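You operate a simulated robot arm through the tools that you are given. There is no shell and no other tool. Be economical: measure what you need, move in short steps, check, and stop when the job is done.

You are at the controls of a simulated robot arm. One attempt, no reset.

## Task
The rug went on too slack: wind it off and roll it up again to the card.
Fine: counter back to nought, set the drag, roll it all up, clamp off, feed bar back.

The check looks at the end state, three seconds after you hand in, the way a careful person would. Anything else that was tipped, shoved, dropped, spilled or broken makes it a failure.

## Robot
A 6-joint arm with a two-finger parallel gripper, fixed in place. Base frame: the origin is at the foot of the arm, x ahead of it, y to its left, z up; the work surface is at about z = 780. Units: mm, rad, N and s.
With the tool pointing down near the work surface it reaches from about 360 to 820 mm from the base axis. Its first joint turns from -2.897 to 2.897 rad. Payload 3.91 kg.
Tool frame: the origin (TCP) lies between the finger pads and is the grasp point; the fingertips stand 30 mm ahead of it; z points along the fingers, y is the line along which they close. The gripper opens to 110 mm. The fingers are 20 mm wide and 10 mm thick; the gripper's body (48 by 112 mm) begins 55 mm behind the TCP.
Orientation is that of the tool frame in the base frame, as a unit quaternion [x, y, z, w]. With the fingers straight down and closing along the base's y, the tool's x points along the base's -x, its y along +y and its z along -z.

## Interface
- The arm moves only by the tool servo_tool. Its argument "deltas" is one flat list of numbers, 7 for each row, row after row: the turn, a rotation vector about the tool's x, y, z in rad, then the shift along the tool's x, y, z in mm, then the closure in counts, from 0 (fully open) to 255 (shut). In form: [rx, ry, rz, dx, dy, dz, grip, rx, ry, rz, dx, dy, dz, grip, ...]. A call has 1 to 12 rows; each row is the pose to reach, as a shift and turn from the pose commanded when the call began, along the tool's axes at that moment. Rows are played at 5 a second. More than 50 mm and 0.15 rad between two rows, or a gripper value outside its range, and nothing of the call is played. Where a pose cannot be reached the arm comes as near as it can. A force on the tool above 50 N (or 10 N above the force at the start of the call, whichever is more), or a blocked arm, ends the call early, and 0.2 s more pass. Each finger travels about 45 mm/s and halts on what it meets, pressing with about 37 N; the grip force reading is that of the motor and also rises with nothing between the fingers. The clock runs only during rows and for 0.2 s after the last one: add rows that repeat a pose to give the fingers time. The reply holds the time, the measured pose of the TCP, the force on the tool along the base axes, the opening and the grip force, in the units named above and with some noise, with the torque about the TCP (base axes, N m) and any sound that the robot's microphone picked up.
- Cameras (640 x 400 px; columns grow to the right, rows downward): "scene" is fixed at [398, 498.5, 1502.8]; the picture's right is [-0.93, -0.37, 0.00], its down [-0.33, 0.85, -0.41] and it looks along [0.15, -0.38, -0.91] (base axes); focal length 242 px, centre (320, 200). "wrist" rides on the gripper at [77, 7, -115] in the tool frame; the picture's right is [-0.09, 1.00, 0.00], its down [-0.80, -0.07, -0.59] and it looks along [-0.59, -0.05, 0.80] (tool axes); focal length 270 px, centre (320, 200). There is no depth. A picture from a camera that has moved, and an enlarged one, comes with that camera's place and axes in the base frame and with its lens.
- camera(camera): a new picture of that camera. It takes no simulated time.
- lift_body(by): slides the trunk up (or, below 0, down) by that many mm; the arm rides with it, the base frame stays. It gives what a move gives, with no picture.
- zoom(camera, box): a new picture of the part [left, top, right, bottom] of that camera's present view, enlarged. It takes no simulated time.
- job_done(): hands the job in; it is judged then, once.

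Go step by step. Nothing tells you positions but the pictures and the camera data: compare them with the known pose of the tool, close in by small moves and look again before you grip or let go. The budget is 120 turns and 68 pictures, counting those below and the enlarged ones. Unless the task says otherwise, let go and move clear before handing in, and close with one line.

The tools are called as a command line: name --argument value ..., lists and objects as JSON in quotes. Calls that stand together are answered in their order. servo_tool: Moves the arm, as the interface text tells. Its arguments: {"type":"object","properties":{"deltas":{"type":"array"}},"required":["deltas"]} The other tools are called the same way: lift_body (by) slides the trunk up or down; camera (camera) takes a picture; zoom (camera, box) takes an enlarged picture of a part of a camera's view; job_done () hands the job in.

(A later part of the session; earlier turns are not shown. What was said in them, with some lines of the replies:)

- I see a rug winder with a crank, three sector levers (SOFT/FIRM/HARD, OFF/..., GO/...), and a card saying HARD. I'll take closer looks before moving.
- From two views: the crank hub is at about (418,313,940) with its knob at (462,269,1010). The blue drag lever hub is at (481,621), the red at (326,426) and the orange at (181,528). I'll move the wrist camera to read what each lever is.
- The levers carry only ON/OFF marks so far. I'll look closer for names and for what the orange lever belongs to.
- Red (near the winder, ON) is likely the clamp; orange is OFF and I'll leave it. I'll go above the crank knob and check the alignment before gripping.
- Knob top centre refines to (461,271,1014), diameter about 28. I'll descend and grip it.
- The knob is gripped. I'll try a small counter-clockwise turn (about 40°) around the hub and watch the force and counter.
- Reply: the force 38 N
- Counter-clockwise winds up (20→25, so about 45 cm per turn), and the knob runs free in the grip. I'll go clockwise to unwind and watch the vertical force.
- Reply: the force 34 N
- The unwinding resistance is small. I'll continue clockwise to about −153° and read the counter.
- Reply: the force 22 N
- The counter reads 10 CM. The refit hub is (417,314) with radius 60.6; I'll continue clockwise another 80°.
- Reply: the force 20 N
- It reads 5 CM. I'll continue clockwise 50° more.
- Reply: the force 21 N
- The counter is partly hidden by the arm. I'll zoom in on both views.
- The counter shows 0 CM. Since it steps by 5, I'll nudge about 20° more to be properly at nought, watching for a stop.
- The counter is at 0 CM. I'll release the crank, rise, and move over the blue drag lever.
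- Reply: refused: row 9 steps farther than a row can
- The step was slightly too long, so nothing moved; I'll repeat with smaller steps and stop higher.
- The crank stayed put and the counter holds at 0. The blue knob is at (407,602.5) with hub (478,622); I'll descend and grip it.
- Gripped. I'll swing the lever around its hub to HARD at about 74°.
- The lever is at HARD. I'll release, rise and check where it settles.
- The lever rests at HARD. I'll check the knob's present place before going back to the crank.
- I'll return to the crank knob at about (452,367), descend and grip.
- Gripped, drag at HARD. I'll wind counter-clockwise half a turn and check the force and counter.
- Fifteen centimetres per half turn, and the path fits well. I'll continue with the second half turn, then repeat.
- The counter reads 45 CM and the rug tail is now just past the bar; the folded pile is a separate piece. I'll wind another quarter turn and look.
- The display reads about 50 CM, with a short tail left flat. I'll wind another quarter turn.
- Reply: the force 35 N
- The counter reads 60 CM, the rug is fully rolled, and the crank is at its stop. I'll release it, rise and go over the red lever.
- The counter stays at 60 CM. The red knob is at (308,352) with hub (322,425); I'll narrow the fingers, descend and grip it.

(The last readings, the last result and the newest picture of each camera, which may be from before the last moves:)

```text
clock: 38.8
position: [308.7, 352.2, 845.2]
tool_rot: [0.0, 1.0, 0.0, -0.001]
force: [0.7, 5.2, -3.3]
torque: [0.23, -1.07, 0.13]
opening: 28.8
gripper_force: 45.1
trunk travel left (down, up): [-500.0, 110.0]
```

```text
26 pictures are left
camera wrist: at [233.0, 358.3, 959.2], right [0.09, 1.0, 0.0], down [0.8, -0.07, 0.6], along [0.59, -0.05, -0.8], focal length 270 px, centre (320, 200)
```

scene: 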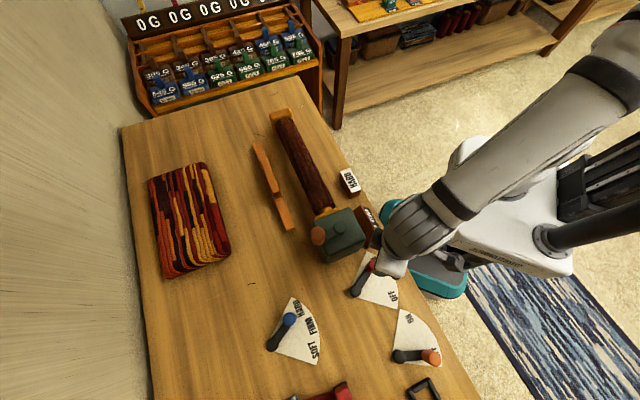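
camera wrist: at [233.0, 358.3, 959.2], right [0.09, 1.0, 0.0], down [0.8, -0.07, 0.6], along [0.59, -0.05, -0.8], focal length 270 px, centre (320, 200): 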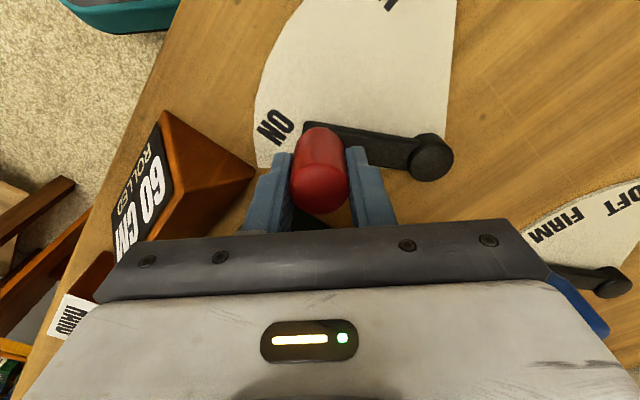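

Gripped. I'll swing it around its hub to OFF.

servo_tool --deltas '[0, 0, 0, 10.1, 2.8, 0, 220, 0, 0, 0, 19.7, 6.9, 0, 220, 0, 0, 0, 28.6, 12.3, 0, 220, 0, 0, 0, 36.7, 18.9, 0, 220, 0, 0, 0, 43.9, 26.6, 0, 220, 0, 0, 0, 49.8, 35.2, 0, 220, 0, 0, 0, 54.5, 44.5, 0, 220, 0, 0, 0, 57.5, 52.9, 0, 220, 0, 0, 0, 58.2, 55.5, 0, 220]'

servo_tool --deltas '[0, 0, 0, 0, 0, 0, 120, 0, 0, 0, 0, 0, 0, 120, 0, 0, 0, 0, 0, 0, 120, 0, 0, 0, 0, 0, -45, 100, 0, 0, 0, 0, 0, -90, 100, 0, 0, 0, 0, 0, -135, 100, 0, 0, 0, 0, 0, -180, 100, 0, 0, 0, 0, 0, -210, 100]'

camera --camera "wrist"

zoom --camera "scene" --box '[230, 90, 360, 260]'

```text
clock: 40.8
position: [249.9, 405.1, 842.8]
tool_rot: [0.0, 1.0, -0.002, -0.001]
force: [-0.4, -21.0, -16.9]
torque: [1.03, -1.15, -0.02]
opening: 29.9
gripper_force: 44.8
trunk travel left (down, up): [-500.0, 110.0]
```

```text
clock: 42.6
position: [251.9, 404.7, 1059.0]
tool_rot: [0.0, 1.0, 0.0, 0.0]
force: [0.1, -0.4, 0.1]
torque: [-0.01, -0.02, -0.02]
opening: 66.8
gripper_force: 0.0
trunk travel left (down, up): [-500.0, 110.0]
```

```text
25 pictures are left
camera wrist: at [175.8, 412.0, 1172.0], right [0.09, 1.0, 0.0], down [0.8, -0.07, 0.59], along [0.59, -0.05, -0.8], focal length 270 px, centre (320, 200)
```

wrist: 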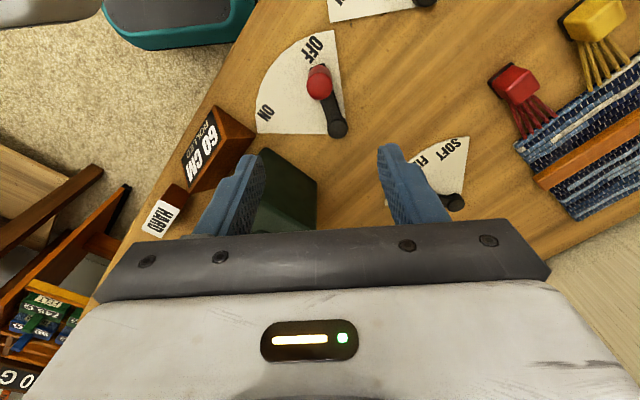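

```text
2.35 times, centred on (295, 175) of scene
camera zoom: at [398.0, 498.5, 1502.8], right [-0.93, -0.37, 0.0], down [-0.33, 0.85, -0.41], along [0.15, -0.38, -0.91], focal length 569 px, centre (379, 259)
```

zoom: 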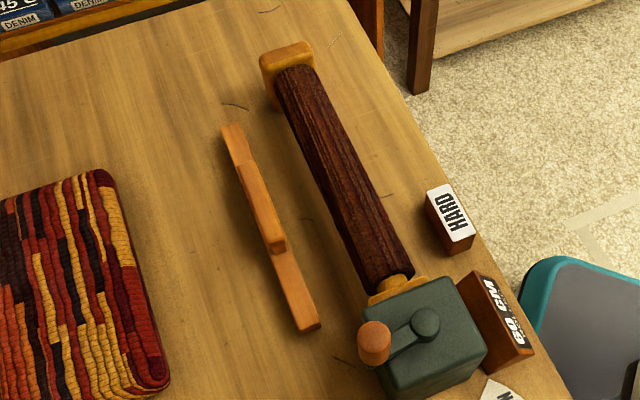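

The red lever is at OFF. Next is the feed bar, an orange bar from about (799,85) to (563,332) parallel to the roller; I'll take a closer look to find its handle and which way it travels.

servo_tool --deltas '[0, 0, 0, 0, 0, -41, 100, 0, 0, 0, -39, -22, -41, 100, 0, 0, 0, -77, -44, -41, 100, 0, 0, 0, -116, -66, -41, 100, 0, 0, 0, -154, -88, -41, 100, 0, 0, 0, -193, -110, -41, 100, 0, 0, 0, -231, -132, -41, 100, 0, 0, 0, -270, -154, -41, 100, 0, 0, 0, -308, -175, -41, 100]'

camera --camera "wrist"

zoom --camera "wrist" --box '[200, 0, 480, 220]'

```text
clock: 44.6
position: [560.7, 232.3, 1095.9]
tool_rot: [0.0, 1.0, 0.0, 0.0]
force: [-0.6, -0.7, 0.2]
torque: [-0.01, 0.03, 0.03]
opening: 66.9
gripper_force: 0.1
trunk travel left (down, up): [-500.0, 110.0]
```

```text
23 pictures are left
camera wrist: at [485.5, 238.2, 1210.1], right [0.09, 1.0, 0.0], down [0.8, -0.07, 0.59], along [0.59, -0.05, -0.8], focal length 270 px, centre (320, 200)
```

wrist: 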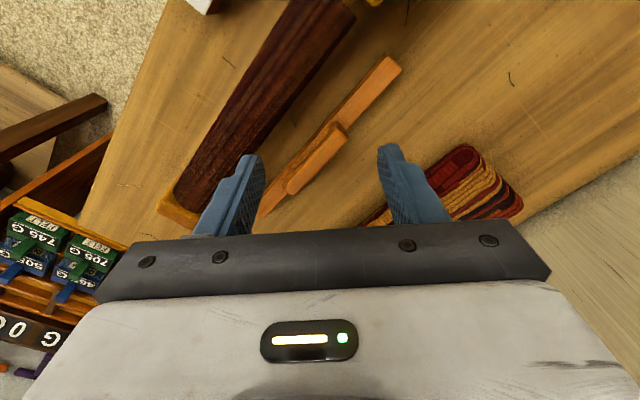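

```text
1.82 times, centred on (340, 110) of wrist
camera zoom: at [485.5, 238.2, 1210.1], right [0.09, 1.0, 0.0], down [0.8, -0.07, 0.59], along [0.59, -0.05, -0.8], focal length 491 px, centre (284, 364)
```

zoom: 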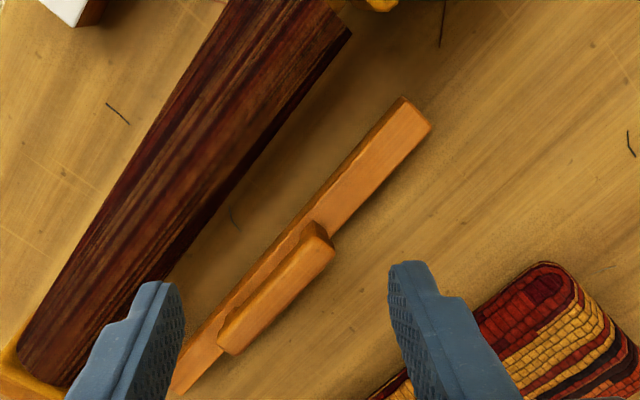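

The bar carries a raised handle from about (638,255) to (727,162), top at z≈847. I'll turn the tool by about 0.8 rad so it closes across the handle, come over it and look.

servo_tool --deltas '[0, 0, 0.134, -18, -1.4, 22, 100, 0, 0, 0.268, -36, -2.8, 44, 100, 0, 0, 0.402, -54, -4.2, 66, 100, 0, 0, 0.536, -72, -5.6, 88, 100, 0, 0, 0.67, -90, -7, 110, 100, 0, 0, 0.804, -107, -8.4, 132, 100, 0, 0, 0.804, -107, -8.4, 132, 100]'

camera --camera "wrist"

camera --camera "scene"

```text
clock: 46.2
position: [667.1, 222.8, 963.3]
tool_rot: [0.392, 0.92, 0.0, -0.001]
force: [0.7, 0.6, -1.2]
torque: [-0.01, 0.03, -0.03]
opening: 67.1
gripper_force: 0.0
trunk travel left (down, up): [-500.0, 110.0]
```

```text
21 pictures are left
camera wrist: at [619.0, 283.4, 1077.6], right [0.78, 0.63, 0.0], down [0.5, -0.63, 0.59], along [0.37, -0.46, -0.8], focal length 270 px, centre (320, 200)
```

wrist: 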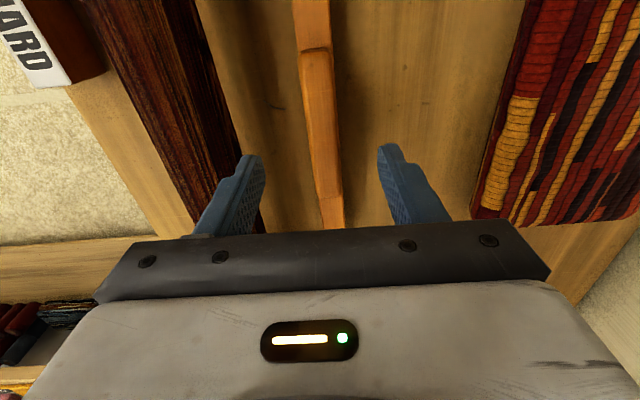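

```text
20 pictures are left
```

scene: 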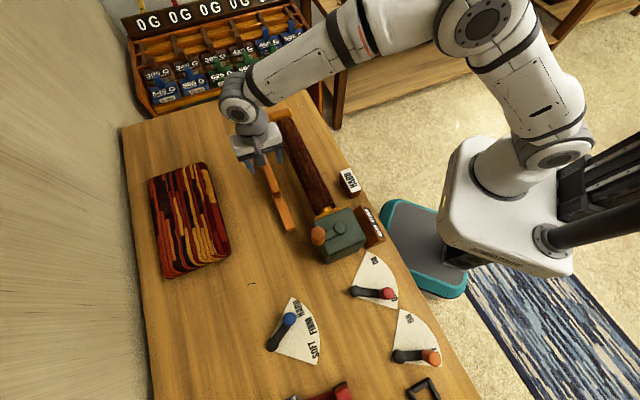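

The tool is centred over the handle and aligned. I'll descend to z≈848 and grip it.

servo_tool --deltas '[0, 0, 0, 0, 0, 40, 100, 0, 0, 0, 0, 0, 80, 100, 0, 0, 0, 0, 0, 100, 100, 0, 0, 0, 0, 0, 115, 100, 0, 0, 0, 0, 0, 115, 235, 0, 0, 0, 0, 0, 115, 235, 0, 0, 0, 0, 0, 115, 235, 0, 0, 0, 0, 0, 115, 235, 0, 0, 0, 0, 0, 115, 235]'

camera --camera "wrist"

```text
clock: 48.2
position: [664.6, 226.4, 847.2]
tool_rot: [0.391, 0.921, 0.0, -0.001]
force: [2.9, 0.3, -1.3]
torque: [0.01, -0.11, 0.73]
opening: 26.0
gripper_force: 45.1
trunk travel left (down, up): [-500.0, 110.0]
```

```text
19 pictures are left
camera wrist: at [617.2, 286.1, 961.9], right [0.78, 0.63, 0.0], down [0.51, -0.63, 0.59], along [0.37, -0.46, -0.8], focal length 270 px, centre (320, 200)
```

wrist: 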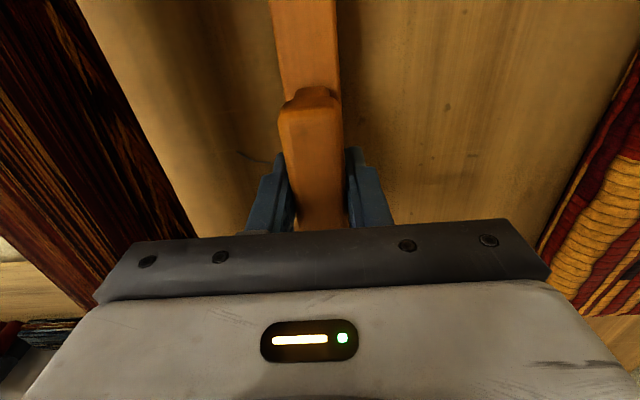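

The handle is gripped. I'll draw the bar back from the roller (+tool y) by 25 mm and feel whether it runs.

servo_tool --deltas '[0, 0, 0, 0, 5, 0, 235, 0, 0, 0, 0, 10, 0, 235, 0, 0, 0, 0, 15, 0, 235, 0, 0, 0, 0, 20, 0, 235, 0, 0, 0, 0, 25, 0, 235, 0, 0, 0, 0, 25, 0, 235]'

zoom --camera "scene" --box '[140, 90, 360, 260]'

```text
clock: 49.6
position: [681.0, 241.5, 846.8]
tool_rot: [0.391, 0.92, -0.002, -0.001]
force: [-18.0, 17.0, -11.6]
torque: [0.86, 0.61, 0.89]
opening: 26.0
gripper_force: 45.4
trunk travel left (down, up): [-500.0, 110.0]
```

```text
2.35 times, centred on (250, 175) of scene
camera zoom: at [398.0, 498.5, 1502.8], right [-0.93, -0.37, 0.0], down [-0.33, 0.85, -0.41], along [0.15, -0.38, -0.91], focal length 569 px, centre (485, 259)
```

zoom: 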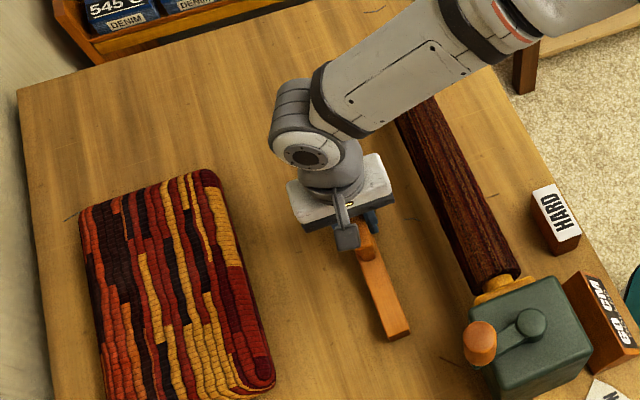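

It slides freely, guided, with a slight side load. I'll continue back another 30 mm, easing sideways a little.

servo_tool --deltas '[0, 0, 0, 1, 5, 0, 235, 0, 0, 0, 2, 10, 0, 235, 0, 0, 0, 2.5, 15, 0, 235, 0, 0, 0, 3, 20, 0, 235, 0, 0, 0, 3, 25, 0, 235, 0, 0, 0, 3, 30, 0, 235]'

zoom --camera "scene" --box '[140, 90, 360, 260]'

```text
clock: 51.0
position: [703.9, 264.8, 847.8]
tool_rot: [0.39, 0.921, -0.001, 0.0]
force: [-8.2, 4.2, -17.7]
torque: [-0.37, -0.36, 1.06]
opening: 26.4
gripper_force: 45.7
trunk travel left (down, up): [-500.0, 110.0]
```

```text
2.35 times, centred on (250, 175) of scene
camera zoom: at [398.0, 498.5, 1502.8], right [-0.93, -0.37, 0.0], down [-0.33, 0.85, -0.41], along [0.15, -0.38, -0.91], focal length 569 px, centre (485, 259)
```

zoom: 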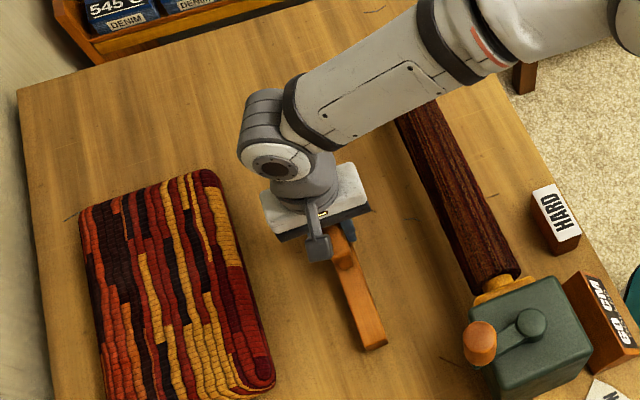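

Still running freely, about 55 mm back, and roughly 100 mm clear of the folded pile. I'll go another 30 mm watching for an end stop.

servo_tool --deltas '[0, 0, 0, 0.5, 5, 0, 235, 0, 0, 0, 1, 10, 0, 235, 0, 0, 0, 1, 15, 0, 235, 0, 0, 0, 1.5, 20, 0, 235, 0, 0, 0, 1.5, 25, 0, 235, 0, 0, 0, 1.5, 30, 0, 235]'

camera --camera "wrist"

```text
clock: 52.4
position: [724.2, 286.0, 846.4]
tool_rot: [0.392, 0.92, 0.0, 0.0]
force: [1.5, -1.3, -13.2]
torque: [-0.53, -0.35, 0.83]
opening: 26.1
gripper_force: 44.6
trunk travel left (down, up): [-500.0, 110.0]
```

```text
16 pictures are left
camera wrist: at [676.8, 345.4, 962.1], right [0.78, 0.63, 0.0], down [0.51, -0.63, 0.59], along [0.37, -0.46, -0.8], focal length 270 px, centre (320, 200)
```

wrist: 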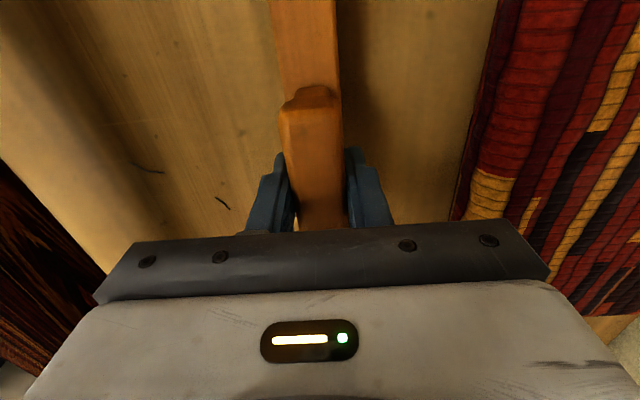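

No stop yet at 85 mm, with about 70 mm left to the pile. I'll try another 20 mm gently.

servo_tool --deltas '[0, 0, 0, 0, 5, 0, 235, 0, 0, 0, 0, 10, 0, 235, 0, 0, 0, 0, 15, 0, 235, 0, 0, 0, 0, 20, 0, 235, 0, 0, 0, 0, 20, 0, 235]'

camera --camera "scene"

```text
clock: 53.6
position: [737.4, 298.7, 847.3]
tool_rot: [0.391, 0.92, 0.0, -0.001]
force: [-2.2, 1.8, -15.1]
torque: [-0.21, -0.62, 1.03]
opening: 26.0
gripper_force: 45.0
trunk travel left (down, up): [-500.0, 110.0]
```

```text
15 pictures are left
```

scene: 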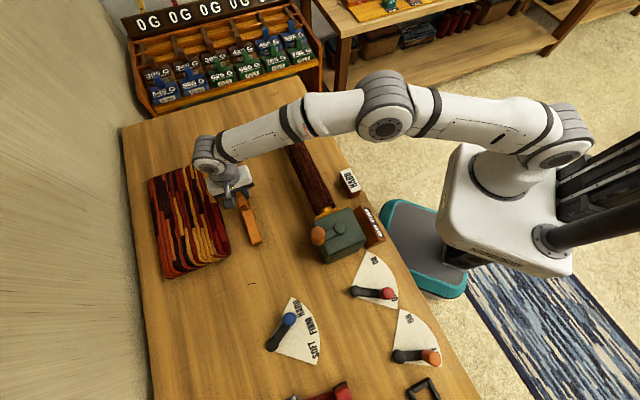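

About 103 mm back, still free. I'll try a last 15 mm to feel for a stop, then check the gap to the pile.

servo_tool --deltas '[0, 0, 0, 0, 5, 0, 235, 0, 0, 0, 0, 10, 0, 235, 0, 0, 0, 0, 15, 0, 235, 0, 0, 0, 0, 15, 0, 235]'

camera --camera "wrist"

```text
clock: 54.6
position: [750.4, 309.7, 847.9]
tool_rot: [0.392, 0.92, 0.0, 0.0]
force: [-4.9, 4.6, -8.5]
torque: [0.85, 1.14, 0.84]
opening: 26.2
gripper_force: 44.9
trunk travel left (down, up): [-500.0, 110.0]
```

```text
14 pictures are left
camera wrist: at [702.1, 370.6, 962.2], right [0.78, 0.63, 0.0], down [0.5, -0.63, 0.59], along [0.37, -0.46, -0.8], focal length 270 px, centre (320, 200)
```

wrist: 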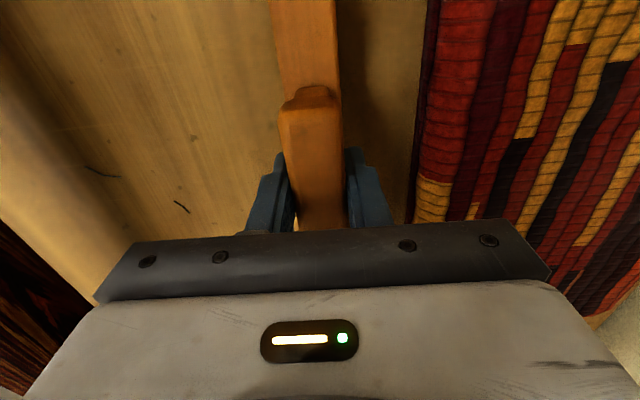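

About 120 mm back with ~33 mm from finger to pile. I'll try 10 mm more to feel for the end stop.

servo_tool --deltas '[0, 0, 0, 0, 4, 0, 235, 0, 0, 0, 0, 8, 0, 235, 0, 0, 0, 0, 10, 0, 235, 0, 0, 0, 0, 10, 0, 235]'

```text
clock: 55.6
position: [756.2, 316.7, 847.5]
tool_rot: [0.391, 0.92, -0.001, 0.0]
force: [-7.3, 4.1, -10.6]
torque: [0.28, 0.46, 0.88]
opening: 26.3
gripper_force: 44.5
trunk travel left (down, up): [-500.0, 110.0]
```

The bar is 128 mm back and I'm at the arm's reach limit, so I'll let go, opening only a little, and rise straight up.

servo_tool --deltas '[0, 0, 0, 0, 0, 0, 165, 0, 0, 0, 0, 0, 0, 165, 0, 0, 0, 0, 0, 0, 165, 0, 0, 0, 0, 0, -25, 165, 0, 0, 0, 0, 0, -60, 165, 0, 0, 0, 0, 0, -100, 165, 0, 0, 0, 0, -40, -130, 165, 0, 0, 0, 20, -80, -150, 165, 0, 0, 0, 60, -100, -165, 165]'

camera --camera "scene"

camera --camera "wrist"

```text
clock: 57.6
position: [642.6, 290.1, 1013.7]
tool_rot: [0.391, 0.92, 0.001, 0.0]
force: [-0.5, 0.0, 0.0]
torque: [0.02, -0.02, 0.03]
opening: 38.7
gripper_force: 0.0
trunk travel left (down, up): [-500.0, 110.0]
```

```text
13 pictures are left
```

scene: 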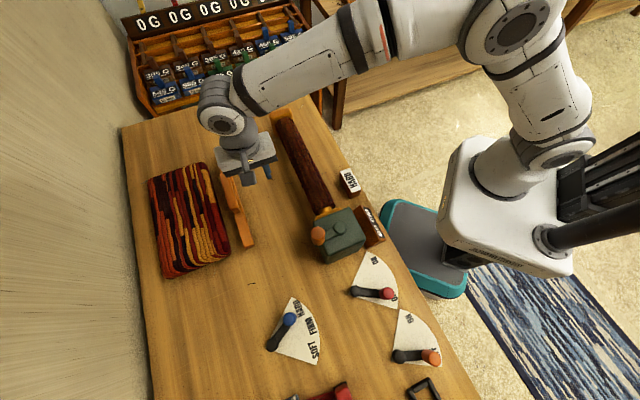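

```text
12 pictures are left
camera wrist: at [594.6, 349.8, 1128.9], right [0.78, 0.63, 0.0], down [0.5, -0.63, 0.59], along [0.37, -0.46, -0.8], focal length 270 px, centre (320, 200)
```

wrist: 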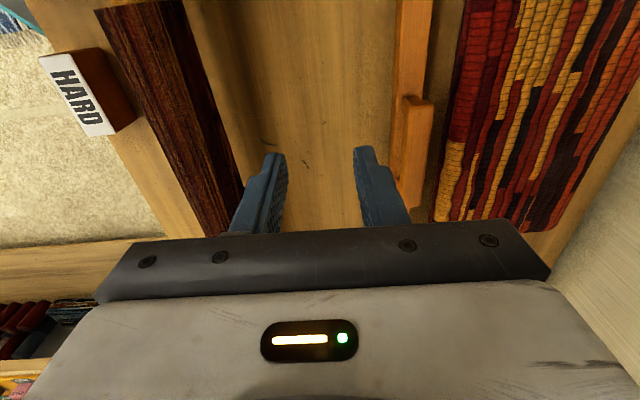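

The bar is back, clear of the pile. I'll lift the arm clear and make a final check of the counter, levers and bar.

servo_tool --deltas '[0, 0, 0, 20, -40, -30, 165, 0, 0, 0, 40, -75, -60, 165, 0, 0, 0, 60, -110, -90, 165, 0, 0, 0, 60, -145, -110, 165, 0, 0, 0, 60, -180, -120, 165]'

zoom --camera "scene" --box '[240, 190, 450, 380]'

zoom --camera "scene" --box '[130, 90, 380, 290]'

```text
refused: row 1 steps farther than a row can; nothing moved
```

```text
2.11 times, centred on (345, 285) of scene
camera zoom: at [398.0, 498.5, 1502.8], right [-0.93, -0.37, 0.0], down [-0.33, 0.85, -0.41], along [0.15, -0.38, -0.91], focal length 509 px, centre (267, 21)
```

zoom: 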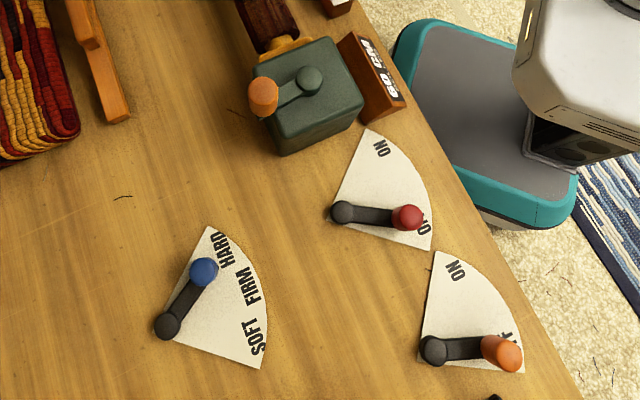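

```text
2.00 times, centred on (255, 190) of scene
camera zoom: at [398.0, 498.5, 1502.8], right [-0.93, -0.37, 0.0], down [-0.33, 0.85, -0.41], along [0.15, -0.38, -0.91], focal length 484 px, centre (450, 220)
```

zoom: 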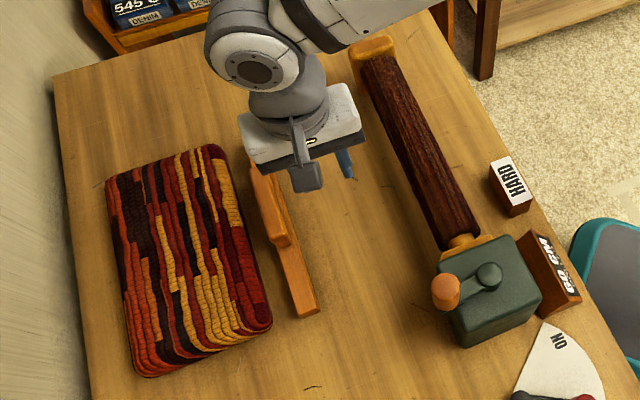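

The counter reads 60 CM, drag is at HARD, the clamp is OFF, the feed bar is back and the pile hasn't moved. The gripper is open and clear, so I'm handing in.

job_done

```text
The job is handed in.
```

The rug was wound off to 0 CM and rolled up again to 60 CM with the drag at HARD, the clamp is off (I took it to be the unlabelled red lever), and the feed bar is drawn back about 128 mm, where I stopped at the arm's reach without finding an end stop.
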